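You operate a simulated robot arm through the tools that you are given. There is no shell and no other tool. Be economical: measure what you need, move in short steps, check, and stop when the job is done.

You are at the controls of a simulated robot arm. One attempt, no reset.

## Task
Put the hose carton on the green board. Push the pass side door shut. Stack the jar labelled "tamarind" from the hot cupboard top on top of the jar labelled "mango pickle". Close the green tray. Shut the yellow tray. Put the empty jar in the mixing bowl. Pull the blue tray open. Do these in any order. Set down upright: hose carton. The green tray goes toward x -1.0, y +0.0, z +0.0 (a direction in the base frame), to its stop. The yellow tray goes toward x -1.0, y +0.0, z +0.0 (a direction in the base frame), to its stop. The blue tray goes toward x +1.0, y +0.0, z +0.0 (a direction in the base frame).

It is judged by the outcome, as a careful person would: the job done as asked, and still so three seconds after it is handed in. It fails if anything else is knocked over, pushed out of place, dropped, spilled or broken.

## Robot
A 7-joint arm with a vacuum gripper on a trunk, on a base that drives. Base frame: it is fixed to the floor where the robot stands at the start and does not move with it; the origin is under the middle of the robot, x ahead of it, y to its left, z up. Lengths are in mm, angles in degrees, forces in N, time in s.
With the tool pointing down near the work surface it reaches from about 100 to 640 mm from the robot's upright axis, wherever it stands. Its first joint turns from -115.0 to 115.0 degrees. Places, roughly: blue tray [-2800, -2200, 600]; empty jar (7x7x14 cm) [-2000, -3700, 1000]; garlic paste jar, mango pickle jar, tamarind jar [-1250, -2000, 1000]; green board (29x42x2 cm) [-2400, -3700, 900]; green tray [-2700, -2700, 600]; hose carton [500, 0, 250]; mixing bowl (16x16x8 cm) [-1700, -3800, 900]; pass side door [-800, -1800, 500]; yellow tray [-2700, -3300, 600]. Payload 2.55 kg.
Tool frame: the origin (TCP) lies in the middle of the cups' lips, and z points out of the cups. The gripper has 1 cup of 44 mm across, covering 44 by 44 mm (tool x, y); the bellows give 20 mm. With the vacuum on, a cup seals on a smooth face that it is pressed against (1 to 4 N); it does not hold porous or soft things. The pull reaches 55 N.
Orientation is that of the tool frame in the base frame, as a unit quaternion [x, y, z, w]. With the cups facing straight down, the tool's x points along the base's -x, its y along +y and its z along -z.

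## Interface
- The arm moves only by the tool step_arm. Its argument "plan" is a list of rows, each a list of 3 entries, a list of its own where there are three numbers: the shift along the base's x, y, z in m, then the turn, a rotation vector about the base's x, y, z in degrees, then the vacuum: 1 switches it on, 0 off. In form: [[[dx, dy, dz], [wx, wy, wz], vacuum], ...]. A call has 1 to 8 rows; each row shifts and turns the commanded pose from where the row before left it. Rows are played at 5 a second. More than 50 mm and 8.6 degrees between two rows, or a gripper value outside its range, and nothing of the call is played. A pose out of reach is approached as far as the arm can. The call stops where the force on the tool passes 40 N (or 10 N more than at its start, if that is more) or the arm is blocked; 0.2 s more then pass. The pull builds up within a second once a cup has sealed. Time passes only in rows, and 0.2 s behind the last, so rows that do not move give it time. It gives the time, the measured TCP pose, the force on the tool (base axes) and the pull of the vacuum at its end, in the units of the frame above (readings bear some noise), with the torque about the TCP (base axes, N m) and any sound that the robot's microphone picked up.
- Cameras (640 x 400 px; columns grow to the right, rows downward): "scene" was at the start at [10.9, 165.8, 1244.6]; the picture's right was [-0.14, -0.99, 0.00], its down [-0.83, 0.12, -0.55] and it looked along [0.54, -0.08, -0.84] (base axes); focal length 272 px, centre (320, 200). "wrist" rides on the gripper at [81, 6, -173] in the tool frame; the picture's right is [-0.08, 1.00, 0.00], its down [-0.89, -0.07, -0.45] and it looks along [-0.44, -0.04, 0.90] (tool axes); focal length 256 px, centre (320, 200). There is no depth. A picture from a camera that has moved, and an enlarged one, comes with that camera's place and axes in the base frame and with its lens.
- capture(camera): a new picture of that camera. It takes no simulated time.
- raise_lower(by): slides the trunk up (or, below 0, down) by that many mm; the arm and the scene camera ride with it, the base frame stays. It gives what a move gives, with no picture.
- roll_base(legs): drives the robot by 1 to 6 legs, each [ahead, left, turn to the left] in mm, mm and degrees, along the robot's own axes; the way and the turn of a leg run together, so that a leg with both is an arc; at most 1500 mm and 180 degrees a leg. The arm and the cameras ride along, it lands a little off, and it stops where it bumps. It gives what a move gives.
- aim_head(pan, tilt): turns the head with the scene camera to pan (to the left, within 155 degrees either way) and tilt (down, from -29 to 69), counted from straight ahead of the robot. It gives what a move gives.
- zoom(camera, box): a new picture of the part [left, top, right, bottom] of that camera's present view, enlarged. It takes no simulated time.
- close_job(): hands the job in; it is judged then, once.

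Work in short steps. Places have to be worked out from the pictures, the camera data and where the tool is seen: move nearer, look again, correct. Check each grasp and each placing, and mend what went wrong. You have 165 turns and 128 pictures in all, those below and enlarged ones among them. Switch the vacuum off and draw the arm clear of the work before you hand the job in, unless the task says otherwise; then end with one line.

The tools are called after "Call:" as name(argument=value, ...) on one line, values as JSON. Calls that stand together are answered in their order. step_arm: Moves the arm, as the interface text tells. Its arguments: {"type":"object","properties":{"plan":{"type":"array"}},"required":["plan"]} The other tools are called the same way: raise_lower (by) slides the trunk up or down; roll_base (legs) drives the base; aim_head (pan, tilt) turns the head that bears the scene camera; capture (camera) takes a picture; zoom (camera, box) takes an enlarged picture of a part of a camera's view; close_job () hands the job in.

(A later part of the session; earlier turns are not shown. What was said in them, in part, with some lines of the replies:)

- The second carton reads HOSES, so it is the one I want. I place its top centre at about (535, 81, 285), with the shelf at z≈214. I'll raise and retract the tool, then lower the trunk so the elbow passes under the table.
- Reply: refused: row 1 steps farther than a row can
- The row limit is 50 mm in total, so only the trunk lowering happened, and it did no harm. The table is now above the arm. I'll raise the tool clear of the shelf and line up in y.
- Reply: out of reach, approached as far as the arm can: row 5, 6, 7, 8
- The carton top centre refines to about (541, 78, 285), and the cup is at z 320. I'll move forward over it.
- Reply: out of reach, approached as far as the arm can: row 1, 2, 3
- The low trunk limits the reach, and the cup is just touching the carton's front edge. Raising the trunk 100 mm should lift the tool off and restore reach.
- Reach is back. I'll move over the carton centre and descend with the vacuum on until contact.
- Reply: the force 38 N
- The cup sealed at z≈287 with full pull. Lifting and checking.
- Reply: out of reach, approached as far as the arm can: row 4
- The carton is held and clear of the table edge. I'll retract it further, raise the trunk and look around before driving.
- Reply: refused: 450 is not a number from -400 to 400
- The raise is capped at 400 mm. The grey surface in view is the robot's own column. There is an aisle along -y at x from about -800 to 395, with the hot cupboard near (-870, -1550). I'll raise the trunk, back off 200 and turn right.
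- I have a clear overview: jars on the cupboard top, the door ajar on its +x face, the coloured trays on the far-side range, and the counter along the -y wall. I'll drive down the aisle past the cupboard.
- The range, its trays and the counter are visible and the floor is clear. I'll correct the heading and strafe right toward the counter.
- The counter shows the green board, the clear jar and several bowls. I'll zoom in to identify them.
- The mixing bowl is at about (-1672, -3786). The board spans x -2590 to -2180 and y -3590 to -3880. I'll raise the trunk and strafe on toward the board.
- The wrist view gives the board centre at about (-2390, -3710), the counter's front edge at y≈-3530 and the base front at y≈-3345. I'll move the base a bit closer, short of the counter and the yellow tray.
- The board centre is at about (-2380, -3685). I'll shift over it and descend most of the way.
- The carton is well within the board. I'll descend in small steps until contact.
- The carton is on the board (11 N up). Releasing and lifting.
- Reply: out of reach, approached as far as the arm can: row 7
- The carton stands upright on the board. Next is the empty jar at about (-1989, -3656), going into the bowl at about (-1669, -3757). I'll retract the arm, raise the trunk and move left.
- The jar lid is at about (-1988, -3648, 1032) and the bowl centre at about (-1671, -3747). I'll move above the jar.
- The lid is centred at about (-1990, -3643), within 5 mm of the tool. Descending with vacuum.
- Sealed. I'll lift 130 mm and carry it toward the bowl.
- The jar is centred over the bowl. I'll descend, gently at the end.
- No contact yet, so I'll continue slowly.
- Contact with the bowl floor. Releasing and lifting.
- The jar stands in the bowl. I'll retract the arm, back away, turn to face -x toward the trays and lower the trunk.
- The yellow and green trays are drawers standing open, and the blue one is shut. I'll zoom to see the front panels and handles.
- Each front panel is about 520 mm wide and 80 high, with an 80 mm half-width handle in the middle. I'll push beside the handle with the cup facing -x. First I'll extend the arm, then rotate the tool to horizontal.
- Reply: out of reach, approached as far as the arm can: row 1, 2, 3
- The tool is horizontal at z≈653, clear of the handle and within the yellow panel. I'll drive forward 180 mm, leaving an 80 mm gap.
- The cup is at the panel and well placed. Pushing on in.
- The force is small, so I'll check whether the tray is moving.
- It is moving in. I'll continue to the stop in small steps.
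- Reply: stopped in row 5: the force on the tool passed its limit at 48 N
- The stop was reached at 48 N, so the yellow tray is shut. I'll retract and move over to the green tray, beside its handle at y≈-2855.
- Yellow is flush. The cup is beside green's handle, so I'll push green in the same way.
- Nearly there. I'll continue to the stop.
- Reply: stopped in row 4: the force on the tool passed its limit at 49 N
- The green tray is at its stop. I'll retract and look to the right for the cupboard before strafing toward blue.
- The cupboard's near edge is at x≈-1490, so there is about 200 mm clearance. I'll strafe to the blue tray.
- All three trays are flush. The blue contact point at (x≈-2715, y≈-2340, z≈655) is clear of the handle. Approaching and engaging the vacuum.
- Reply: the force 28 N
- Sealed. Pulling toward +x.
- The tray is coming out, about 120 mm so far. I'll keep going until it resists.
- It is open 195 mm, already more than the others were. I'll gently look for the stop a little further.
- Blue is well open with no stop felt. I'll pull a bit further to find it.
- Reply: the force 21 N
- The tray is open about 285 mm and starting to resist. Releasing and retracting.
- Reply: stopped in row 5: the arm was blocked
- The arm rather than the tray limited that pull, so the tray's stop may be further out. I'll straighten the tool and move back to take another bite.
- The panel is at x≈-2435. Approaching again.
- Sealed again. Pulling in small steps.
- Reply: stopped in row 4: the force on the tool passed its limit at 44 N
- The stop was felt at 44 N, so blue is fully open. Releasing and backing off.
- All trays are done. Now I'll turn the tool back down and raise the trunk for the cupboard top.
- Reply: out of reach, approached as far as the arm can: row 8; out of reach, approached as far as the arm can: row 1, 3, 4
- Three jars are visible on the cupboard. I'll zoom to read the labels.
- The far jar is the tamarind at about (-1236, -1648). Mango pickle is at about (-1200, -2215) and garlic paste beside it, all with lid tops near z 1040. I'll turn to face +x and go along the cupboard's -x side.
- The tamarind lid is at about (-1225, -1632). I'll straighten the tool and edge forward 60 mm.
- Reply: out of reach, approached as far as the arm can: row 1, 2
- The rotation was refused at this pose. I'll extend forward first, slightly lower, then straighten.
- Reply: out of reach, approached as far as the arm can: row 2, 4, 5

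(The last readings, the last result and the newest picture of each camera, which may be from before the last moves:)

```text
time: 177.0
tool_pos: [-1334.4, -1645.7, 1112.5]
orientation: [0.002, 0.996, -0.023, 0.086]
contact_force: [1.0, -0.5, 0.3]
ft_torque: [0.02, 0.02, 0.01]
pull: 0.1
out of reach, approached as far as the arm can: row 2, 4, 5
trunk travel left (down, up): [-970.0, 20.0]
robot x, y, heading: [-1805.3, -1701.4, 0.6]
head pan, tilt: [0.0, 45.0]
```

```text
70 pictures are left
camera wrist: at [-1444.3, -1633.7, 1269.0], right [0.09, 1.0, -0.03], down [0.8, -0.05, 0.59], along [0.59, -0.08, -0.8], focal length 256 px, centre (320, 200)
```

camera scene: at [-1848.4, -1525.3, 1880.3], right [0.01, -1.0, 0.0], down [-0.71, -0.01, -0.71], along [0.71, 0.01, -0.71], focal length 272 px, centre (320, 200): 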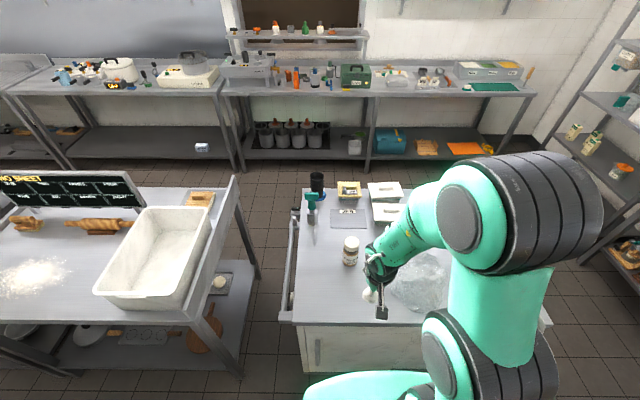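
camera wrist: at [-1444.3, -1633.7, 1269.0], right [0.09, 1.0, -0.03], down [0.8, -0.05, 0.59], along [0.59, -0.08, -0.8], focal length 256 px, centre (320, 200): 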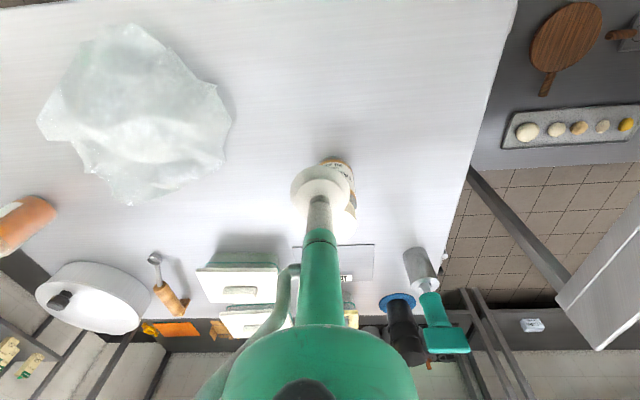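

A wrist limit is biting in this arm posture. I'll pull back to a closer, lower pose over the empty part of the top and straighten there.

Call:
step_arm(plan=[[[-0.045, 0, 0], [0, 0, 0], 0], [[-0.045, 0, 0], [0, 0, 0], 0], [[-0.01, 0, -0.04], [0, 0, 0], 0], [[0, 0, -0.04], [0, 0, 0], 0], [[0, 0, 0], [0.5, 3, 0], 0], [[0, 0, 0], [0.5, 3, 0], 0], [[0, 0, 0], [0.5, 3, 0], 0]])

Call:
capture(camera="scene")

```text
time: 178.6
tool_pos: [-1429.5, -1647.9, 1037.8]
orientation: [0.0, 0.999, -0.021, 0.043]
contact_force: [0.0, -0.5, -0.2]
ft_torque: [0.01, 0.0, 0.02]
pull: 0.2
out of reach, approached as far as the arm can: row 6, 7
trunk travel left (down, up): [-970.0, 20.0]
robot x, y, heading: [-1807.0, -1699.2, 0.6]
head pan, tilt: [0.0, 45.0]
```

```text
69 pictures are left
camera scene: at [-1787.4, -1524.7, 1880.3], right [0.01, -1.0, 0.0], down [-0.71, -0.01, -0.71], along [0.71, 0.01, -0.71], focal length 272 px, centre (320, 200)
```

scene: 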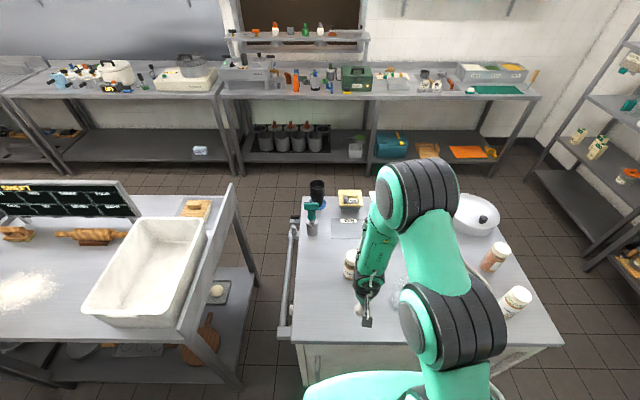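

Partial progress, about 5° left. I'll go a little lower and finish.

Call:
step_arm(plan=[[[0, 0, -0.03], [0, 0, 0], 0], [[0, 0, -0.03], [0, 0, 0], 0], [[0, 0, 0], [0.5, 2.5, 0], 0], [[0, 0, 0], [0.5, 2.4, 0], 0], [[0, 0, 0], [0, 0, 2.4], 0], [[0, 0, 0], [0, 0, 0], 0]])

```text
time: 180.0
tool_pos: [-1429.2, -1647.4, 979.2]
orientation: [-0.006, 1.0, -0.017, 0.009]
contact_force: [0.7, -0.3, -0.2]
ft_torque: [0.04, -0.03, 0.0]
pull: 0.1
trunk travel left (down, up): [-970.0, 20.0]
robot x, y, heading: [-1810.0, -1698.6, 0.7]
head pan, tilt: [0.0, 45.0]
```

Nearly vertical now. I'll remove the last tilt and rise to check that it holds.

Call:
step_arm(plan=[[[0, 0, 0.03], [1.9, 1, 0], 0], [[0, 0, 0.04], [0, 0, 0], 0], [[0, 0, 0.04], [0, 0, 0], 0], [[0.03, 0, 0.03], [0, 0, 0], 0]])

```text
time: 181.0
tool_pos: [-1398.7, -1635.0, 1092.3]
orientation: [-0.018, 1.0, 0.005, -0.008]
contact_force: [0.6, -0.3, -0.3]
ft_torque: [0.07, 0.02, 0.02]
pull: 0.1
out of reach, approached as far as the arm can: row 1, 2
trunk travel left (down, up): [-970.0, 20.0]
robot x, y, heading: [-1809.0, -1701.5, 0.5]
head pan, tilt: [0.0, 45.0]
```

Vertical and raised. Moving toward the tamarind jar.

Call:
step_arm(plan=[[[0.04, 0, 0.015], [0, 0, 0], 0], [[0.04, 0, 0.01], [0, 0, 0], 0], [[0.04, 0, 0], [0, 0, 0], 0]])

Call:
capture(camera="wrist")

```text
time: 181.8
tool_pos: [-1278.8, -1633.6, 1117.0]
orientation: [-0.02, 1.0, 0.003, -0.007]
contact_force: [1.4, 0.6, -0.9]
ft_torque: [0.0, 0.03, 0.02]
pull: 0.2
trunk travel left (down, up): [-970.0, 20.0]
robot x, y, heading: [-1809.3, -1697.3, 0.7]
head pan, tilt: [0.0, 45.0]
```

```text
68 pictures are left
camera wrist: at [-1358.1, -1632.5, 1290.8], right [0.04, 1.0, 0.01], down [0.9, -0.04, 0.43], along [0.43, -0.01, -0.9], focal length 256 px, centre (320, 200)
```

wrist: 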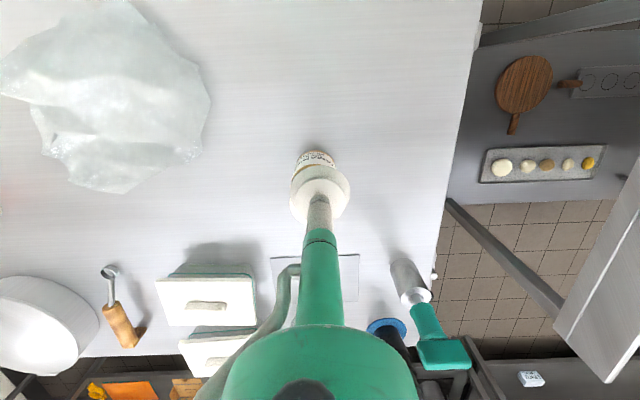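

The lid is hidden behind the cup here. A scene zoom should refine its position.

Call:
zoom(camera="scene", box=[300, 180, 460, 280])

```text
4.00 times, centred on (380, 230) of scene
camera zoom: at [-1785.2, -1524.2, 1880.2], right [0.01, -1.0, 0.0], down [-0.71, -0.01, -0.71], along [0.71, 0.01, -0.71], focal length 1089 px, centre (80, 80)
```

zoom: 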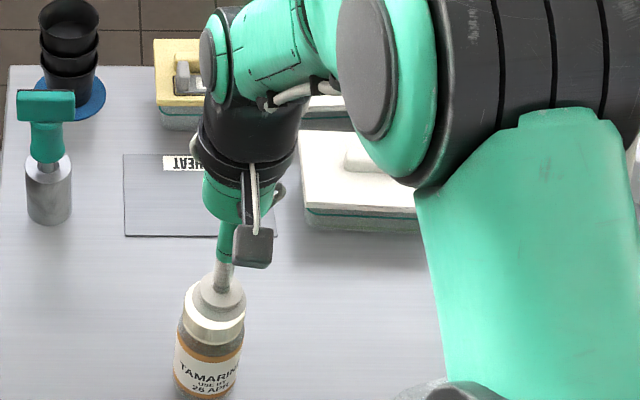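

TAMARIND is confirmed, with the lid at about (-1229, -1637). I'll align and descend with vacuum.

Call:
step_arm(plan=[[[0.04, -0.003, 0], [0, 0, 0], 0], [[0.01, 0, -0.03], [0, 0, 0], 0], [[0, 0, -0.025], [0, 0, 0], 0], [[0, 0, -0.012], [0, 0, 0], 1], [[0, 0, -0.006], [0, 0, 0], 1], [[0, 0, -0.006], [0, 0, 0], 1], [[0, 0, 0], [0, 0, 0], 1]])

```text
time: 183.4
tool_pos: [-1234.0, -1637.0, 1038.5]
orientation: [-0.02, 1.0, 0.005, -0.007]
contact_force: [0.8, -0.6, -4.3]
ft_torque: [0.03, 0.04, 0.0]
pull: 55.0
trunk travel left (down, up): [-970.0, 20.0]
robot x, y, heading: [-1808.8, -1702.4, 0.6]
head pan, tilt: [0.0, 45.0]
```

Sealed at z≈1038. Lifting and checking.

Call:
step_arm(plan=[[[0, 0, 0], [0, 0, 0], 1], [[0, 0, 0.02], [0, 0, 0], 1], [[0, 0, 0.04], [0, 0, 0], 1], [[-0.02, 0, 0.03], [0, 0, 0], 1], [[-0.04, 0, 0], [0, 0, 0], 1], [[-0.04, 0, 0], [0, 0, 0], 1]])

Call:
capture(camera="wrist")

Call:
capture(camera="scene")

```text
time: 184.8
tool_pos: [-1334.1, -1635.8, 1130.5]
orientation: [-0.019, 1.0, 0.005, -0.006]
contact_force: [0.0, 0.7, -4.1]
ft_torque: [0.01, 0.0, -0.02]
pull: 55.3
trunk travel left (down, up): [-970.0, 20.0]
robot x, y, heading: [-1809.1, -1700.3, 0.3]
head pan, tilt: [0.0, 45.0]
```

```text
66 pictures are left
camera wrist: at [-1413.9, -1635.7, 1303.4], right [0.04, 1.0, 0.01], down [0.9, -0.04, 0.43], along [0.43, -0.01, -0.9], focal length 256 px, centre (320, 200)
```

wrist: 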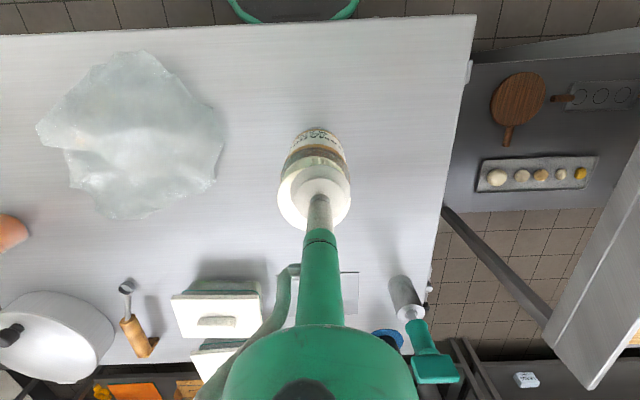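

```text
65 pictures are left
camera scene: at [-1789.9, -1524.6, 1880.3], right [0.01, -1.0, 0.0], down [-0.71, -0.01, -0.71], along [0.71, 0.01, -0.71], focal length 272 px, centre (320, 200)
```

scene: 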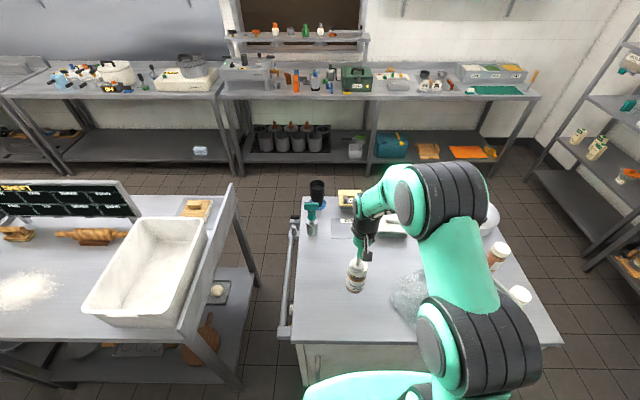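

The tamarind jar is held. I'll retract it off the cupboard edge, raise the trunk and drive alongside toward the mango jar.

Call:
step_arm(plan=[[[-0.045, 0, 0.01], [0, 0, 0], 1], [[-0.045, 0, 0.01], [0, 0, 0], 1], [[-0.045, -0.01, 0.01], [0, 0, 0], 1], [[-0.045, -0.02, 0], [0, 0, 0], 1], [[-0.02, -0.02, 0], [0, 0, 0], 1]])

Call:
raise_lower(by=20)

```text
time: 186.0
tool_pos: [-1530.7, -1687.9, 1156.7]
orientation: [-0.02, 1.0, 0.005, -0.007]
contact_force: [0.7, -0.3, -4.7]
ft_torque: [0.03, -0.01, 0.0]
pull: 54.8
trunk travel left (down, up): [-970.0, 20.0]
robot x, y, heading: [-1809.5, -1703.0, 0.6]
head pan, tilt: [0.0, 45.0]
```

```text
time: 186.6
tool_pos: [-1530.8, -1686.3, 1175.1]
orientation: [-0.02, 1.0, 0.004, -0.007]
contact_force: [0.4, -1.0, -4.0]
ft_torque: [0.03, 0.05, 0.0]
pull: 55.1
trunk travel left (down, up): [-990.0, 0.0]
robot x, y, heading: [-1807.8, -1700.4, 0.6]
head pan, tilt: [0.0, 45.0]
```

Strafing right along the cupboard to y≈-2130, then I'll look again.

Call:
roll_base(legs=[[0, 0, -0.6], [0, -430, 0]])

Call:
capture(camera="wrist")

Call:
capture(camera="scene")

```text
time: 189.6
tool_pos: [-1529.4, -2128.6, 1175.1]
orientation: [-0.02, 1.0, 0.005, -0.007]
contact_force: [0.4, 1.1, -4.5]
ft_torque: [-0.02, 0.02, -0.01]
pull: 54.9
trunk travel left (down, up): [-990.0, 0.0]
robot x, y, heading: [-1807.5, -2141.3, 0.6]
head pan, tilt: [0.0, 45.0]
```

```text
64 pictures are left
camera wrist: at [-1608.8, -2129.0, 1349.8], right [0.04, 1.0, 0.01], down [0.9, -0.04, 0.43], along [0.43, -0.01, -0.9], focal length 256 px, centre (320, 200)
```

wrist: 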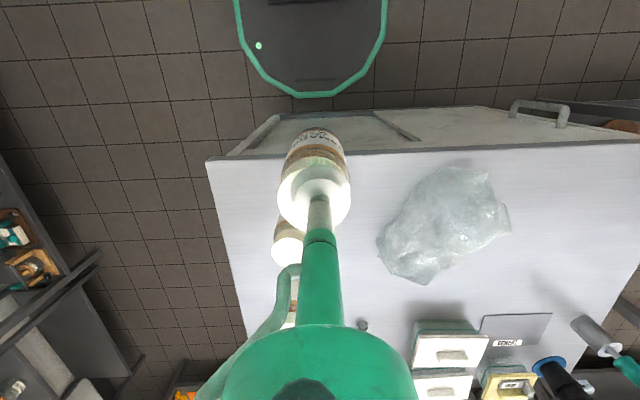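

```text
63 pictures are left
camera scene: at [-1784.9, -1965.8, 1900.2], right [0.01, -1.0, 0.0], down [-0.71, -0.01, -0.71], along [0.71, 0.01, -0.71], focal length 272 px, centre (320, 200)
```

scene: 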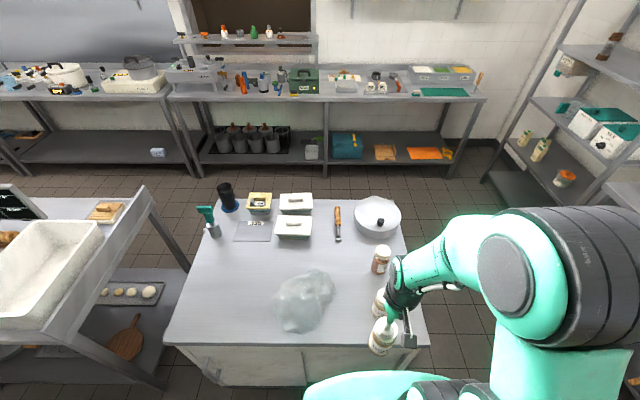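

Zooming on the jars for precise positions.

Call:
zoom(camera="scene", box=[320, 220, 480, 360])

```text
2.86 times, centred on (400, 290) of scene
camera zoom: at [-1784.9, -1965.8, 1900.2], right [0.01, -1.0, 0.0], down [-0.71, -0.01, -0.71], along [0.71, 0.01, -0.71], focal length 778 px, centre (91, -57)
```

zoom: 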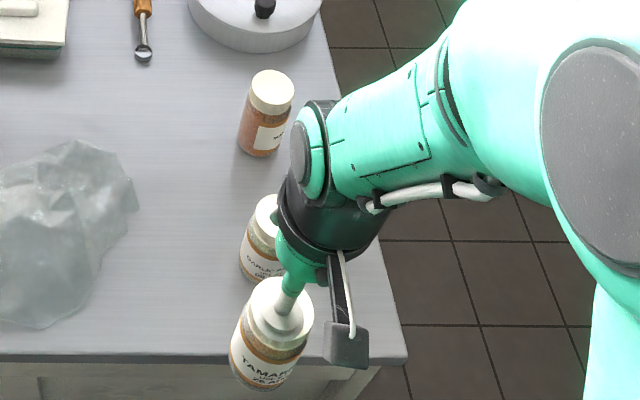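

Mango's lid is at about (-1190, -2200), with garlic at (-1370, -2167) in between. I'll approach along y≈-2080 and higher.

Call:
step_arm(plan=[[[0, 0.045, 0.01], [0, 0, 0], 1], [[0.04, 0.005, 0.015], [0, 0, 0], 1], [[0.045, 0, 0.005], [0, 0, 0], 1], [[0.045, 0, 0], [0, 0, 0], 1], [[0.045, 0, 0], [0, 0, 0], 1], [[0.045, 0, 0], [0, 0, 0], 1]])

Call:
capture(camera="wrist")

```text
time: 191.0
tool_pos: [-1309.4, -2080.1, 1202.9]
orientation: [-0.019, 1.0, 0.003, -0.008]
contact_force: [0.4, 0.4, -4.4]
ft_torque: [0.03, 0.05, 0.01]
pull: 54.7
trunk travel left (down, up): [-990.0, 0.0]
robot x, y, heading: [-1805.5, -2142.6, 0.6]
head pan, tilt: [0.0, 45.0]
```

```text
61 pictures are left
camera wrist: at [-1388.6, -2078.7, 1375.8], right [0.04, 1.0, 0.01], down [0.9, -0.04, 0.43], along [0.43, -0.01, -0.9], focal length 256 px, centre (320, 200)
```

wrist: 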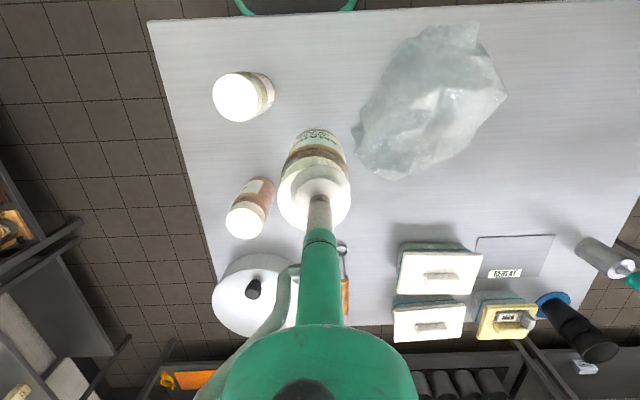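

Mango's lid is at (-1195, -2200). The held jar sits about (+5, -4) off the TCP, so the TCP target is (-1200, -2196). I'll move forward, then sideways over it.

Call:
step_arm(plan=[[[0.04, 0, 0], [0, 0, 0], 1], [[0.04, 0, 0], [0, 0, 0], 1], [[0.029, 0, 0], [0, 0, 0], 1], [[0, 0, 0], [0, 0, 0], 1]])

```text
time: 192.0
tool_pos: [-1218.0, -2080.9, 1194.5]
orientation: [-0.02, 1.0, 0.003, -0.007]
contact_force: [-0.7, -0.1, -3.9]
ft_torque: [0.02, 0.04, 0.0]
pull: 55.0
out of reach, approached as far as the arm can: row 3
trunk travel left (down, up): [-990.0, 0.0]
robot x, y, heading: [-1804.9, -2143.0, 0.6]
head pan, tilt: [0.0, 45.0]
```

Radius is the limit. I'll pull the arm back a bit and raise it, then bring the base 40 mm forward and 50 mm right.

Call:
step_arm(plan=[[[-0.045, 0.0, 0.005], [0, 0, 0], 1], [[-0.015, 0.02, 0.005], [0, 0, 0], 1]])

Call:
roll_base(legs=[[40, -50, -0.6]])

Call:
capture(camera="wrist")

```text
time: 192.6
tool_pos: [-1274.5, -2061.2, 1202.0]
orientation: [-0.02, 1.0, 0.004, -0.007]
contact_force: [0.0, 0.3, -5.3]
ft_torque: [0.0, 0.09, 0.02]
pull: 54.9
trunk travel left (down, up): [-990.0, 0.0]
robot x, y, heading: [-1805.9, -2142.0, 0.6]
head pan, tilt: [0.0, 45.0]
```

```text
time: 193.6
tool_pos: [-1234.6, -2116.0, 1202.7]
orientation: [-0.014, 1.0, 0.004, -0.006]
contact_force: [-0.7, -0.5, -5.0]
ft_torque: [0.02, 0.03, -0.02]
pull: 55.0
trunk travel left (down, up): [-990.0, 0.0]
robot x, y, heading: [-1767.7, -2193.6, -0.0]
head pan, tilt: [0.0, 45.0]
```

```text
60 pictures are left
camera wrist: at [-1313.6, -2114.9, 1376.4], right [0.05, 1.0, 0.01], down [0.9, -0.05, 0.43], along [0.43, -0.01, -0.9], focal length 256 px, centre (320, 200)
```

wrist: 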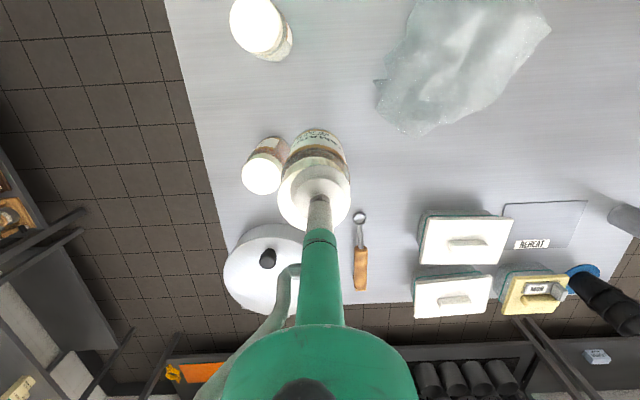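

Mango's lid is confirmed at (-1195, -2198). Moving over it.

Call:
step_arm(plan=[[[0.02, -0.03, 0], [0, 0, 0], 1], [[0.015, -0.03, 0], [0, 0, 0], 1], [[0, -0.019, 0], [0, 0, 0], 1], [[0, 0, 0], [0, 0, 0], 1]])

Call:
capture(camera="wrist")

Call:
zoom(camera="scene", box=[280, 180, 440, 300])

```text
time: 194.6
tool_pos: [-1198.3, -2195.0, 1203.9]
orientation: [-0.014, 1.0, 0.004, -0.008]
contact_force: [0.1, 0.2, -4.6]
ft_torque: [-0.03, 0.02, -0.02]
pull: 54.7
trunk travel left (down, up): [-990.0, 0.0]
robot x, y, heading: [-1768.0, -2189.8, 0.1]
head pan, tilt: [0.0, 45.0]
```

```text
59 pictures are left
camera wrist: at [-1277.4, -2193.5, 1378.0], right [0.05, 1.0, 0.01], down [0.9, -0.05, 0.43], along [0.43, -0.01, -0.9], focal length 256 px, centre (320, 200)
```

wrist: 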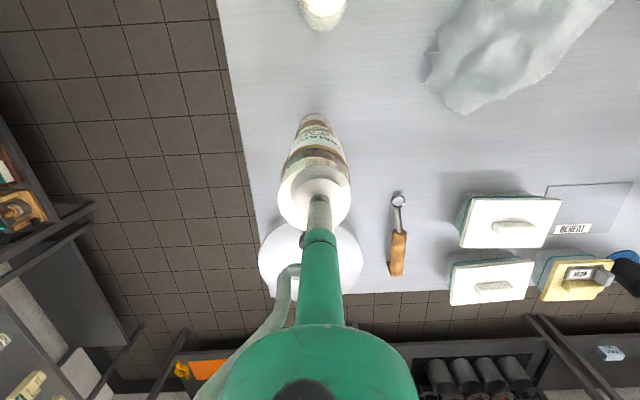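

```text
3.33 times, centred on (360, 240) of scene
camera zoom: at [-1743.7, -2014.8, 1900.2], right [0.0, -1.0, 0.0], down [-0.71, 0.0, -0.71], along [0.71, 0.0, -0.71], focal length 907 px, centre (187, 67)
```

zoom: 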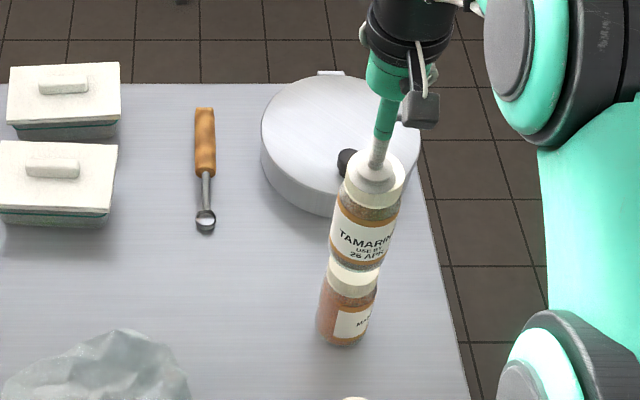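

The axes line up well. Descending gently onto mango's lid.

Call:
step_arm(plan=[[[0, 0, -0.015], [0, 0, 0], 1], [[0, 0, -0.004], [0, 0, 0], 1], [[0, 0, -0.004], [0, 0, 0], 1], [[0, 0, 0], [0, 0, 0], 1]])

```text
time: 195.6
tool_pos: [-1197.4, -2193.7, 1180.2]
orientation: [-0.014, 1.0, 0.005, -0.007]
contact_force: [0.2, -0.3, -5.1]
ft_torque: [-0.01, -0.01, 0.0]
pull: 54.9
trunk travel left (down, up): [-990.0, 0.0]
robot x, y, heading: [-1766.2, -2192.0, 0.2]
head pan, tilt: [0.0, 45.0]
```

Call:
step_arm(plan=[[[-0.002, -0.001, -0.003], [0, 0, 0], 1], [[0, 0, -0.003], [0, 0, 0], 1], [[0, 0, 0], [0, 0, 0], 1]])

```text
time: 196.4
tool_pos: [-1200.5, -2195.7, 1174.9]
orientation: [-0.013, 1.0, 0.005, -0.008]
contact_force: [0.3, 0.2, -3.8]
ft_torque: [0.02, -0.01, 0.01]
pull: 54.5
trunk travel left (down, up): [-990.0, 0.0]
robot x, y, heading: [-1767.6, -2194.2, -0.3]
head pan, tilt: [0.0, 45.0]
```

No contact at 1175 yet. I'll continue 2–3 mm at a time.

Call:
step_arm(plan=[[[0, 0, -0.002], [0, 0, 0], 1], [[0, 0, -0.002], [0, 0, 0], 1], [[0, 0, 0], [0, 0, 0], 1]])

Call:
zoom(camera="scene", box=[320, 210, 420, 285])

```text
time: 197.2
tool_pos: [-1200.0, -2195.9, 1172.4]
orientation: [-0.014, 1.0, 0.004, -0.006]
contact_force: [-0.3, 0.8, 2.6]
ft_torque: [-0.05, -0.05, 0.04]
pull: 54.7
trunk travel left (down, up): [-990.0, 0.0]
robot x, y, heading: [-1764.2, -2192.8, -0.1]
head pan, tilt: [0.0, 45.0]
```

```text
5.33 times, centred on (370, 248) of scene
camera zoom: at [-1744.8, -2015.3, 1900.4], right [0.0, -1.0, 0.0], down [-0.71, 0.0, -0.71], along [0.71, 0.0, -0.71], focal length 1452 px, centre (53, -53)
```

zoom: 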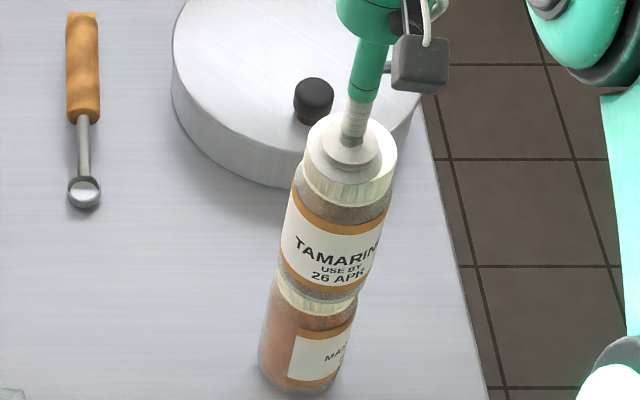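

There is contact and the jars are aligned. Releasing and lifting slowly.

Call:
step_arm(plan=[[[0, 0, -0.001], [0, 0, 0], 0], [[0, 0, 0], [0, 0, 0], 0], [[0, 0, 0], [0, 0, 0], 0], [[0, 0, 0], [0, 0, 0], 0], [[0, 0, 0.004], [0, 0, 0], 0], [[0, 0, 0.006], [0, 0, 0], 0], [[0, 0, 0.01], [0, 0, 0], 0]])

Call:
zoom(camera="scene", box=[320, 210, 420, 285])

```text
time: 198.8
tool_pos: [-1199.1, -2196.6, 1188.5]
orientation: [-0.014, 1.0, 0.004, -0.007]
contact_force: [-0.1, 0.6, 0.6]
ft_torque: [-0.02, -0.02, -0.05]
pull: 0.1
trunk travel left (down, up): [-990.0, 0.0]
robot x, y, heading: [-1767.9, -2190.9, 0.2]
head pan, tilt: [0.0, 45.0]
```

```text
5.33 times, centred on (370, 248) of scene
camera zoom: at [-1744.1, -2015.6, 1900.3], right [0.0, -1.0, 0.0], down [-0.71, 0.0, -0.71], along [0.71, 0.0, -0.71], focal length 1452 px, centre (53, -53)
```

zoom: 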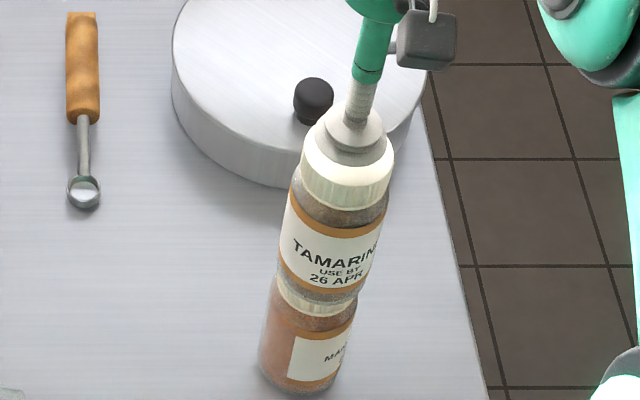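

The stack stands. I'll raise and retract the arm, then drive around the cupboard's -y end to the door side.

Call:
step_arm(plan=[[[0, 0, 0.015], [0, 0, 0], 0], [[-0.04, 0.02, 0.0], [0, 0, 0], 0], [[-0.045, 0.01, 0], [0, 0, 0], 0], [[-0.045, 0, 0], [0, 0, 0], 0], [[-0.045, 0, 0], [0, 0, 0], 0], [[-0.045, 0, 0], [0, 0, 0], 0], [[-0.045, 0, 0], [0, 0, 0], 0]])

Call:
roll_base(legs=[[-90, 0, 0], [0, -700, 0]])

Call:
capture(camera="scene")

```text
time: 200.4
tool_pos: [-1467.3, -2168.5, 1203.1]
orientation: [-0.014, 1.0, 0.004, -0.006]
contact_force: [-0.2, -0.1, 0.3]
ft_torque: [0.01, -0.04, 0.0]
pull: 0.2
trunk travel left (down, up): [-990.0, 0.0]
robot x, y, heading: [-1767.9, -2191.4, 0.0]
head pan, tilt: [0.0, 45.0]
```

```text
time: 204.9
tool_pos: [-1554.3, -2853.3, 1202.6]
orientation: [-0.015, 1.0, 0.005, -0.007]
contact_force: [0.0, -0.3, -0.6]
ft_torque: [0.0, -0.01, -0.01]
pull: 0.0
trunk travel left (down, up): [-990.0, 0.0]
robot x, y, heading: [-1860.4, -2875.9, 0.0]
head pan, tilt: [0.0, 45.0]
```

```text
55 pictures are left
camera scene: at [-1834.7, -2701.2, 1900.2], right [0.0, -1.0, 0.0], down [-0.71, 0.0, -0.71], along [0.71, 0.0, -0.71], focal length 272 px, centre (320, 200)
```

scene: 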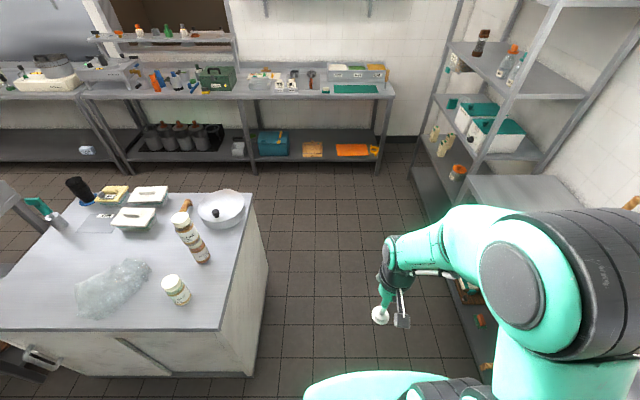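

Clear path ahead. I'll drive +x past the cupboard end, then look at its door side.

Call:
roll_base(legs=[[1500, 0, 0], [180, 0, 0], [0, 0, 180]])

Call:
aim_head(pan=-35, tilt=35)

Call:
capture(camera="scene")

```text
time: 220.8
tool_pos: [-478.3, -2903.2, 1202.0]
orientation: [1.0, 0.001, 0.008, 0.006]
contact_force: [-0.1, 0.4, 0.0]
ft_torque: [-0.01, 0.02, -0.01]
pull: 0.0
trunk travel left (down, up): [-990.0, 0.0]
robot x, y, heading: [-176.0, -2884.8, 178.5]
head pan, tilt: [0.0, 45.0]
```

```text
time: 221.8
tool_pos: [-478.7, -2902.7, 1202.4]
orientation: [1.0, 0.001, 0.007, 0.005]
contact_force: [-0.1, -0.4, -0.1]
ft_torque: [-0.02, -0.02, 0.01]
pull: 0.1
trunk travel left (down, up): [-990.0, 0.0]
robot x, y, heading: [-174.2, -2887.4, 178.4]
head pan, tilt: [-35.0, 35.0]
```

```text
54 pictures are left
camera scene: at [-188.5, -3014.2, 1915.1], right [0.59, 0.8, 0.0], down [0.46, -0.34, -0.82], along [-0.66, 0.49, -0.57], focal length 272 px, centre (320, 200)
```

scene: 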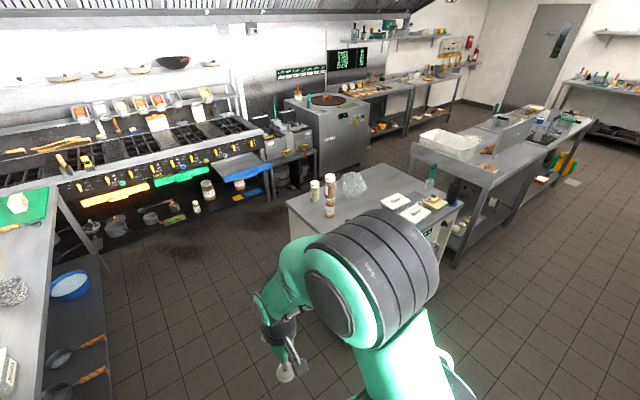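

The arm hides the door. I'll strafe +y 950 to be in front of it and lower the trunk.

Call:
roll_base(legs=[[0, 0, 1.5], [0, -800, 0]])

Call:
raise_lower(by=-400)

Call:
aim_head(pan=-15, tilt=40)

Call:
capture(camera="scene")

Call:
capture(camera="wrist")

```text
time: 226.3
tool_pos: [-474.2, -2126.0, 1201.9]
orientation: [1.0, 0.009, 0.008, 0.004]
contact_force: [0.2, 0.4, -0.5]
ft_torque: [0.05, -0.02, -0.03]
pull: 0.0
trunk travel left (down, up): [-990.0, 0.0]
robot x, y, heading: [-171.5, -2105.9, 179.4]
head pan, tilt: [-35.0, 35.0]
```

```text
time: 230.2
tool_pos: [-474.4, -2126.2, 803.0]
orientation: [1.0, 0.01, 0.008, 0.005]
contact_force: [-0.4, 0.4, 0.1]
ft_torque: [-0.02, 0.01, 0.02]
pull: 0.0
trunk travel left (down, up): [-590.0, 400.0]
robot x, y, heading: [-172.6, -2110.2, 179.6]
head pan, tilt: [-35.0, 35.0]
```

```text
time: 231.0
tool_pos: [-474.1, -2126.5, 802.3]
orientation: [1.0, 0.01, 0.007, 0.005]
contact_force: [0.4, -0.1, -0.4]
ft_torque: [0.02, 0.02, 0.03]
pull: 0.1
trunk travel left (down, up): [-590.0, 400.0]
robot x, y, heading: [-171.9, -2100.7, 179.4]
head pan, tilt: [-15.0, 40.0]
```

```text
53 pictures are left
camera scene: at [-192.5, -2261.2, 1507.5], right [0.27, 0.96, 0.0], down [0.62, -0.17, -0.77], along [-0.74, 0.21, -0.64], focal length 272 px, centre (320, 200)
```

scene: 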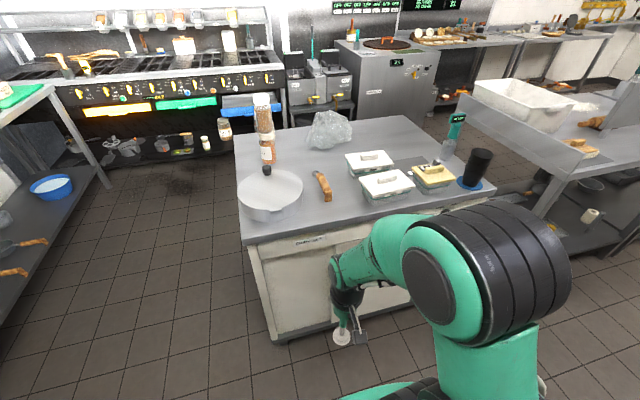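

```text
52 pictures are left
camera wrist: at [-396.7, -2130.2, 976.3], right [-0.06, -1.0, 0.01], down [-0.9, 0.06, 0.43], along [-0.43, 0.02, -0.9], focal length 256 px, centre (320, 200)
```

wrist: 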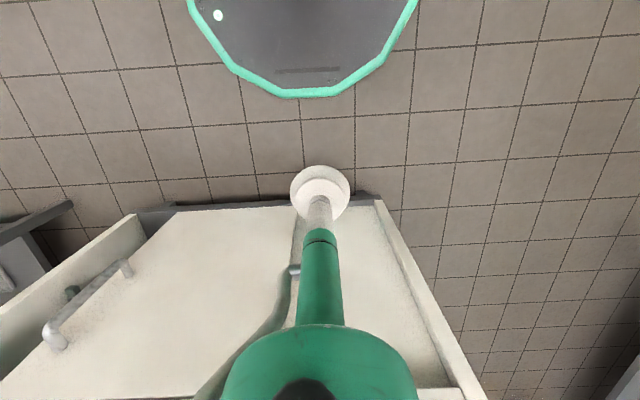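

The door leaf appears ajar at its +y end, with its handle near that side. I'll move further +y and look at the face.

Call:
roll_base(legs=[[0, -450, 0.5]])

Call:
aim_head(pan=5, tilt=50)

Call:
capture(camera="scene")

Call:
capture(camera="wrist")

```text
time: 233.8
tool_pos: [-471.2, -1661.3, 802.1]
orientation: [1.0, 0.013, 0.008, 0.004]
contact_force: [0.3, 0.4, 0.0]
ft_torque: [-0.04, -0.02, 0.0]
pull: 0.0
trunk travel left (down, up): [-590.0, 400.0]
robot x, y, heading: [-165.5, -1638.9, 180.0]
head pan, tilt: [-15.0, 40.0]
```

```text
time: 234.6
tool_pos: [-471.7, -1661.8, 803.5]
orientation: [1.0, 0.014, 0.008, 0.005]
contact_force: [-0.1, -0.2, 0.4]
ft_torque: [-0.01, 0.0, -0.01]
pull: 0.0
trunk travel left (down, up): [-590.0, 400.0]
robot x, y, heading: [-167.4, -1639.3, 180.0]
head pan, tilt: [5.0, 50.0]
```

```text
51 pictures are left
camera scene: at [-183.3, -1824.5, 1493.4], right [-0.08, 1.0, 0.0], down [0.76, 0.06, -0.64], along [-0.64, -0.05, -0.77], focal length 272 px, centre (320, 200)
```

scene: 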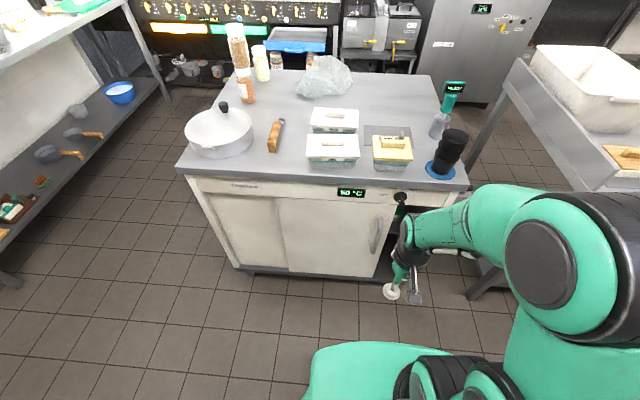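

```text
50 pictures are left
camera wrist: at [-393.8, -1666.3, 976.3], right [-0.05, -1.0, 0.01], down [-0.9, 0.05, 0.43], along [-0.43, 0.01, -0.9], focal length 256 px, centre (320, 200)
```

wrist: 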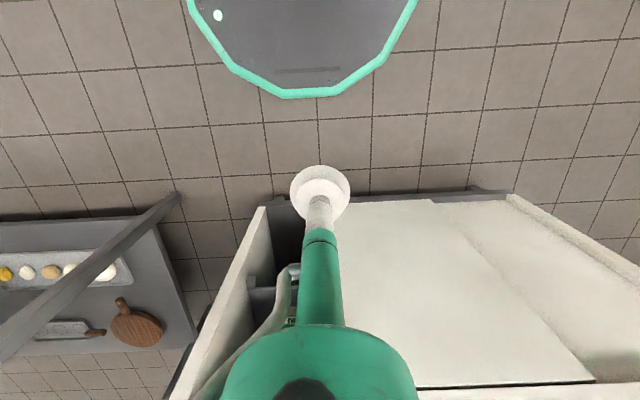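

Zooming on the door to see whether it slides or is hinged.

Call:
zoom(camera="scene", box=[180, 160, 480, 300])

Call:
zoom(camera="wrist", box=[180, 180, 460, 355])

```text
2.13 times, centred on (330, 230) of scene
camera zoom: at [-183.3, -1824.5, 1493.4], right [-0.08, 1.0, 0.0], down [0.76, 0.06, -0.64], along [-0.64, -0.05, -0.77], focal length 581 px, centre (299, 136)
```

zoom: 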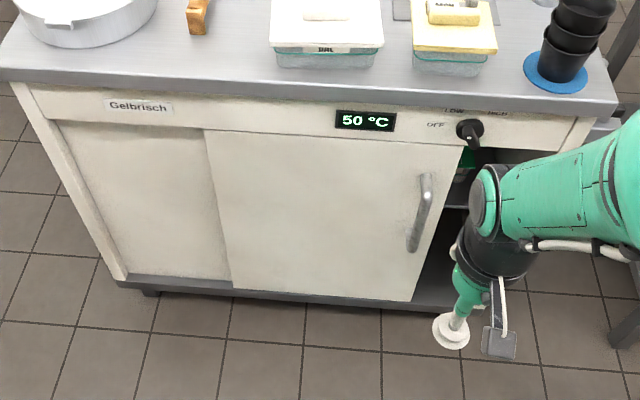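

```text
2.29 times, centred on (320, 268) of wrist
camera zoom: at [-393.8, -1666.3, 976.3], right [-0.05, -1.0, 0.01], down [-0.9, 0.05, 0.43], along [-0.43, 0.01, -0.9], focal length 585 px, centre (320, 46)
```

zoom: 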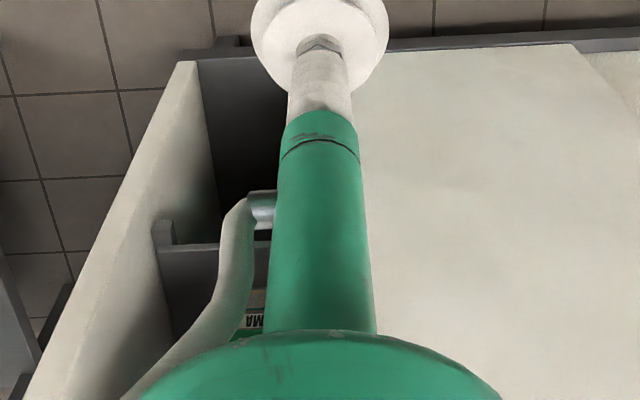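

It is a sliding door: panel face at x≈-810, spanning y -2035 to -1595, open by roughly 150 mm at the +y end. I'll suck onto its face at about (y -1780, z 520) and slide it toward +y. First I'll lower the trunk and turn the tool horizontal.

Call:
raise_lower(by=-250)

Call:
roll_base(legs=[[0, 90, 0]])

Call:
step_arm(plan=[[[-0.045, 0, -0.01], [0, 0, 0], 0], [[-0.045, 0, -0.01], [0, 0, 0], 0], [[-0.03, 0, -0.01], [0, 8, 0], 0], [[-0.02, 0, 0], [0, 8, 0], 0], [[-0.02, 0, 0], [0, 8, 0], 0], [[0, 0, 0], [0, 8, 0], 0], [[0, 0, 0], [0, 8, 0], 0], [[0, 0, 0], [0, 8, 0], 0]])

Call:
step_arm(plan=[[[0, 0, 0], [0, 8, 0], 0], [[0, 0, 0], [0, 8, 0], 0], [[0, 0, 0], [0, 8, 0], 0], [[0, 0, 0], [0, 8, 0], 0], [[0, 0, 0], [0, 8, 0], 0], [[0, 0, 0], [0, 2, 0], 0]])

Call:
capture(camera="wrist")

```text
time: 237.2
tool_pos: [-470.3, -1662.5, 552.9]
orientation: [1.0, 0.013, 0.007, 0.005]
contact_force: [-0.4, 0.7, 0.7]
ft_torque: [0.02, -0.06, -0.01]
pull: 0.0
trunk travel left (down, up): [-340.0, 650.0]
robot x, y, heading: [-167.6, -1642.1, 179.7]
head pan, tilt: [5.0, 50.0]
```

```text
time: 238.3
tool_pos: [-469.2, -1752.3, 552.4]
orientation: [1.0, 0.013, 0.007, 0.005]
contact_force: [-0.4, -0.3, 0.4]
ft_torque: [-0.04, -0.02, 0.03]
pull: 0.0
trunk travel left (down, up): [-340.0, 650.0]
robot x, y, heading: [-166.1, -1727.6, 180.2]
head pan, tilt: [5.0, 50.0]
```

```text
time: 240.1
tool_pos: [-633.1, -1752.9, 522.5]
orientation: [0.916, 0.014, -0.4, -0.001]
contact_force: [-0.3, -0.1, 0.3]
ft_torque: [-0.04, -0.02, -0.03]
pull: 0.1
out of reach, approached as far as the arm can: row 6
trunk travel left (down, up): [-340.0, 650.0]
robot x, y, heading: [-167.9, -1730.5, 180.0]
head pan, tilt: [5.0, 50.0]
```

```text
time: 241.5
tool_pos: [-631.2, -1752.6, 523.2]
orientation: [0.712, 0.012, -0.703, -0.006]
contact_force: [-0.6, -0.2, 1.2]
ft_torque: [0.0, -0.02, 0.0]
pull: 0.0
trunk travel left (down, up): [-340.0, 650.0]
robot x, y, heading: [-166.1, -1729.6, 180.0]
head pan, tilt: [5.0, 50.0]
```

```text
47 pictures are left
camera wrist: at [-458.5, -1756.7, 444.5], right [0.01, -1.0, 0.05], down [0.43, 0.05, 0.9], along [-0.9, 0.01, 0.43], focal length 256 px, centre (320, 200)
```

wrist: 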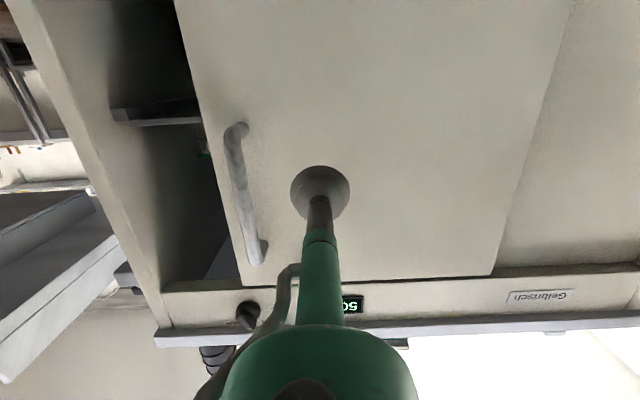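

The tool faces the door cleanly, clear of the handle. Approaching with vacuum.

Call:
step_arm(plan=[[[-0.045, 0, 0], [0, 0, 0], 0], [[-0.045, 0, 0], [0, 0, 0], 0], [[-0.03, 0, 0], [0, 0, 0], 1], [[-0.012, 0, 0], [0, 0, 0], 1], [[-0.01, 0, 0], [0, 0, 0], 1], [[0, 0, 0], [0, 0, 0], 1]])

```text
time: 242.9
tool_pos: [-775.3, -1753.5, 524.4]
orientation: [0.712, 0.013, -0.702, -0.007]
contact_force: [-0.1, 1.4, 0.2]
ft_torque: [-0.03, -0.01, 0.01]
pull: 0.0
trunk travel left (down, up): [-340.0, 650.0]
robot x, y, heading: [-172.1, -1732.5, 180.0]
head pan, tilt: [5.0, 50.0]
```

Call:
step_arm(plan=[[[-0.01, 0, 0], [0, 0, 0], 1], [[-0.008, 0, 0], [0, 0, 0], 1], [[-0.008, 0, 0], [0, 0, 0], 1], [[-0.008, 0, 0], [0, 0, 0], 1], [[-0.006, 0, 0], [0, 0, 0], 1], [[0, 0, 0], [0, 0, 0], 1]])

Call:
capture(camera="wrist")

```text
time: 243.7
tool_pos: [-793.1, -1751.3, 527.1]
orientation: [0.708, 0.012, -0.706, -0.006]
contact_force: [15.4, 0.1, 13.1]
ft_torque: [0.09, 0.07, -0.48]
pull: 54.5
trunk travel left (down, up): [-340.0, 650.0]
robot x, y, heading: [-167.5, -1730.9, 179.6]
head pan, tilt: [5.0, 50.0]
stopped in row 3: the force on the tool passed its limit at 44 N (the readings are from after the stop); the commanded pose is now the measured one
```

```text
46 pictures are left
camera wrist: at [-622.1, -1755.6, 447.1], right [0.01, -1.0, 0.05], down [0.44, 0.05, 0.9], along [-0.9, 0.01, 0.44], focal length 256 px, centre (320, 200)
```

wrist: 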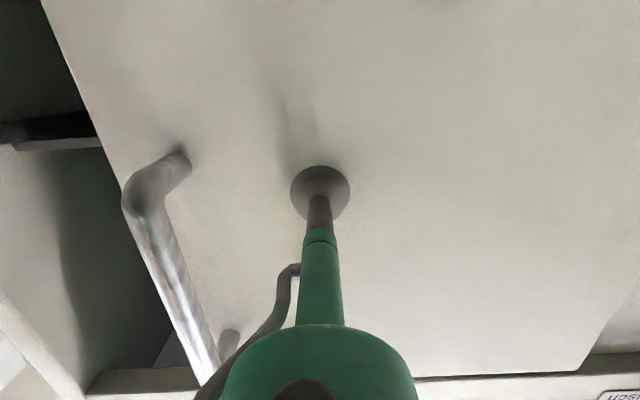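

Sealed on the door face with full pull. Relieving the pressure slightly and sliding toward +y.

Call:
step_arm(plan=[[[0.005, 0.005, 0], [0, 0, 0], 1], [[0, 0.015, 0], [0, 0, 0], 1], [[0, 0.02, 0], [0, 0, 0], 1], [[0, 0.02, 0], [0, 0, 0], 1], [[0, 0.02, 0], [0, 0, 0], 1]])

Call:
capture(camera="wrist")

```text
time: 244.9
tool_pos: [-792.1, -1670.7, 527.7]
orientation: [0.709, 0.013, -0.705, -0.008]
contact_force: [-23.1, 0.9, 9.7]
ft_torque: [0.06, 0.07, -0.2]
pull: 54.4
trunk travel left (down, up): [-340.0, 650.0]
robot x, y, heading: [-168.4, -1726.2, 179.8]
head pan, tilt: [5.0, 50.0]
```

```text
45 pictures are left
camera wrist: at [-620.1, -1674.4, 447.2], right [0.01, -1.0, 0.05], down [0.44, 0.05, 0.9], along [-0.9, 0.01, 0.44], focal length 256 px, centre (320, 200)
```

wrist: 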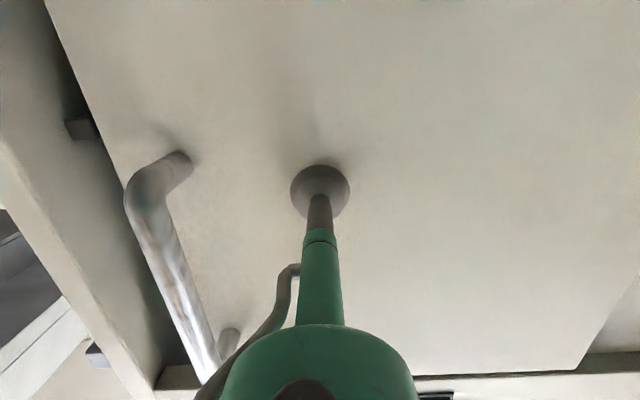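

The door slides with the cup. I'll continue in smaller steps to the stop.

Call:
step_arm(plan=[[[0, 0.012, 0], [0, 0, 0], 1], [[0, 0.012, 0], [0, 0, 0], 1], [[0, 0.012, 0], [0, 0, 0], 1], [[0, 0.01, 0], [0, 0, 0], 1], [[0, 0.01, 0], [0, 0, 0], 1], [[0, 0.01, 0], [0, 0, 0], 1], [[0, 0.01, 0], [0, 0, 0], 1]])

Call:
capture(camera="wrist")

```text
time: 246.4
tool_pos: [-791.8, -1605.0, 524.4]
orientation: [0.711, 0.017, -0.703, -0.004]
contact_force: [-6.8, -1.3, -2.6]
ft_torque: [0.03, 0.22, -0.25]
pull: 54.8
trunk travel left (down, up): [-340.0, 650.0]
robot x, y, heading: [-164.6, -1730.7, 179.9]
head pan, tilt: [5.0, 50.0]
stopped in row 7: the force on the tool passed its limit at 49 N (the readings are from after the stop); the commanded pose is now the measured one
```

```text
44 pictures are left
camera wrist: at [-619.8, -1607.8, 445.1], right [0.02, -1.0, 0.05], down [0.43, 0.05, 0.9], along [-0.9, 0.01, 0.43], focal length 256 px, centre (320, 200)
```

wrist: 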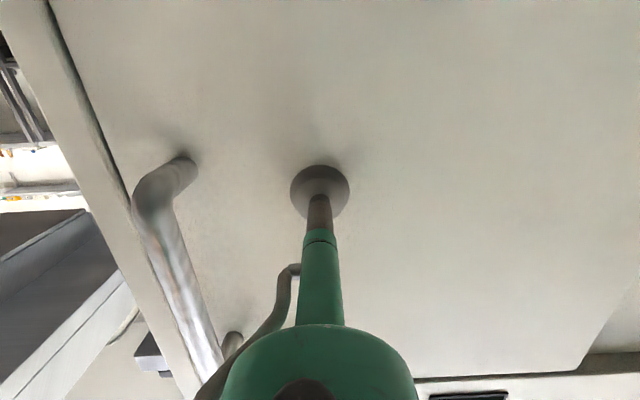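

The door hit its stop against the frame. Releasing and drawing clear.

Call:
step_arm(plan=[[[0, 0, 0], [0, 0, 0], 0], [[0, 0, 0], [0, 0, 0], 0], [[0, 0, 0], [0, 0, 0], 0], [[0.015, 0, 0], [0, 0, 0], 0], [[0.04, 0, 0], [0, 0, 0], 0], [[0.045, -0.01, 0], [0, 0, 0], 0], [[0.045, -0.02, 0], [0, 0, 0], 0]])

Call:
roll_base(legs=[[-120, 0, 0]])

Call:
raise_lower(by=300)

Call:
aim_head(pan=5, tilt=35)

Call:
capture(camera="scene")

Call:
capture(camera="wrist")

```text
time: 248.0
tool_pos: [-644.8, -1634.7, 522.8]
orientation: [0.711, 0.016, -0.703, -0.004]
contact_force: [0.1, 0.4, 0.2]
ft_torque: [0.03, 0.02, 0.0]
pull: 0.0
trunk travel left (down, up): [-340.0, 650.0]
robot x, y, heading: [-166.4, -1728.5, 180.0]
head pan, tilt: [5.0, 50.0]
```

```text
time: 249.3
tool_pos: [-524.7, -1635.8, 522.2]
orientation: [0.711, 0.017, -0.703, -0.002]
contact_force: [0.4, 0.5, -0.1]
ft_torque: [0.01, 0.01, 0.0]
pull: 0.0
trunk travel left (down, up): [-340.0, 650.0]
robot x, y, heading: [-44.5, -1727.9, -180.0]
head pan, tilt: [5.0, 50.0]
```

```text
time: 252.3
tool_pos: [-524.2, -1634.7, 821.9]
orientation: [0.711, 0.017, -0.703, -0.002]
contact_force: [-0.2, -0.4, -0.7]
ft_torque: [0.02, -0.02, -0.02]
pull: 0.1
trunk travel left (down, up): [-640.0, 350.0]
robot x, y, heading: [-43.6, -1728.7, -179.8]
head pan, tilt: [5.0, 50.0]
```

```text
time: 253.0
tool_pos: [-523.6, -1636.1, 823.4]
orientation: [0.711, 0.018, -0.703, -0.002]
contact_force: [0.7, 0.3, -0.1]
ft_torque: [0.01, 0.03, 0.02]
pull: 0.0
trunk travel left (down, up): [-640.0, 350.0]
robot x, y, heading: [-49.2, -1731.1, -179.9]
head pan, tilt: [5.0, 35.0]
```

```text
43 pictures are left
camera scene: at [-71.9, -1916.2, 1565.0], right [-0.09, 1.0, 0.0], down [0.57, 0.05, -0.82], along [-0.82, -0.07, -0.57], focal length 272 px, centre (320, 200)
```

scene: 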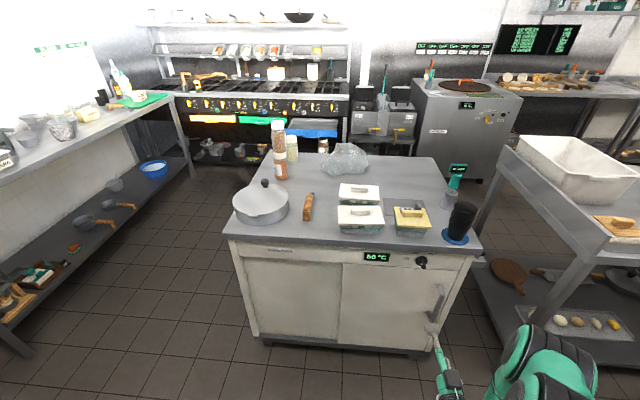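

```text
42 pictures are left
camera wrist: at [-352.3, -1638.1, 743.4], right [0.02, -1.0, 0.05], down [0.43, 0.05, 0.9], along [-0.9, 0.0, 0.43], focal length 256 px, centre (320, 200)
```

wrist: 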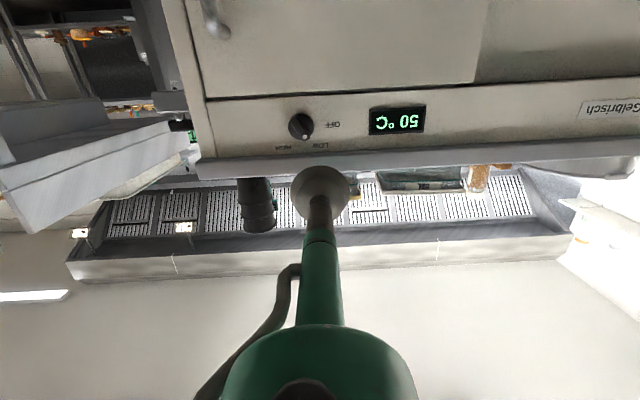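

The door is shut and the jar stack stands. One last check of the trays and the counter.

Call:
zoom(camera="scene", box=[0, 50, 360, 260])

```text
1.78 times, centred on (180, 155) of scene
camera zoom: at [-71.9, -1916.2, 1565.0], right [-0.09, 1.0, 0.0], down [0.57, 0.05, -0.82], along [-0.82, -0.07, -0.57], focal length 484 px, centre (569, 280)
```

zoom: 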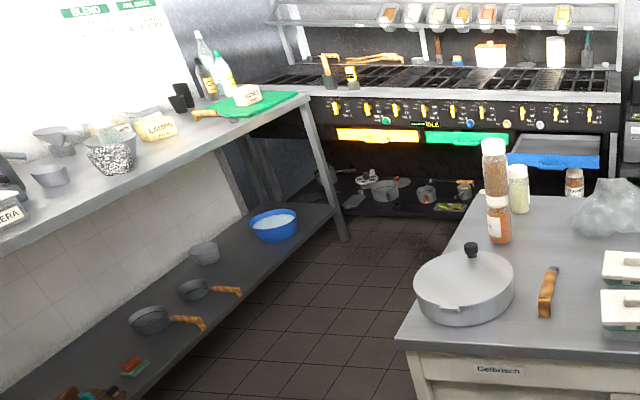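

Everything visible is in place, the vacuum is off and the arm is clear. The mortar hides the jar in the bowl from here, but it stood upright when I released it. Handing in.

Call:
close_job()

```text
The job is handed in.
```

All seven tasks are done and handed in: hose carton upright on the green board, pass side door shut, tamarind jar stacked on mango pickle, green and yellow trays shut, empty jar in the mixing bowl (hidden from view in the final check), blue tray pulled open to its stop.
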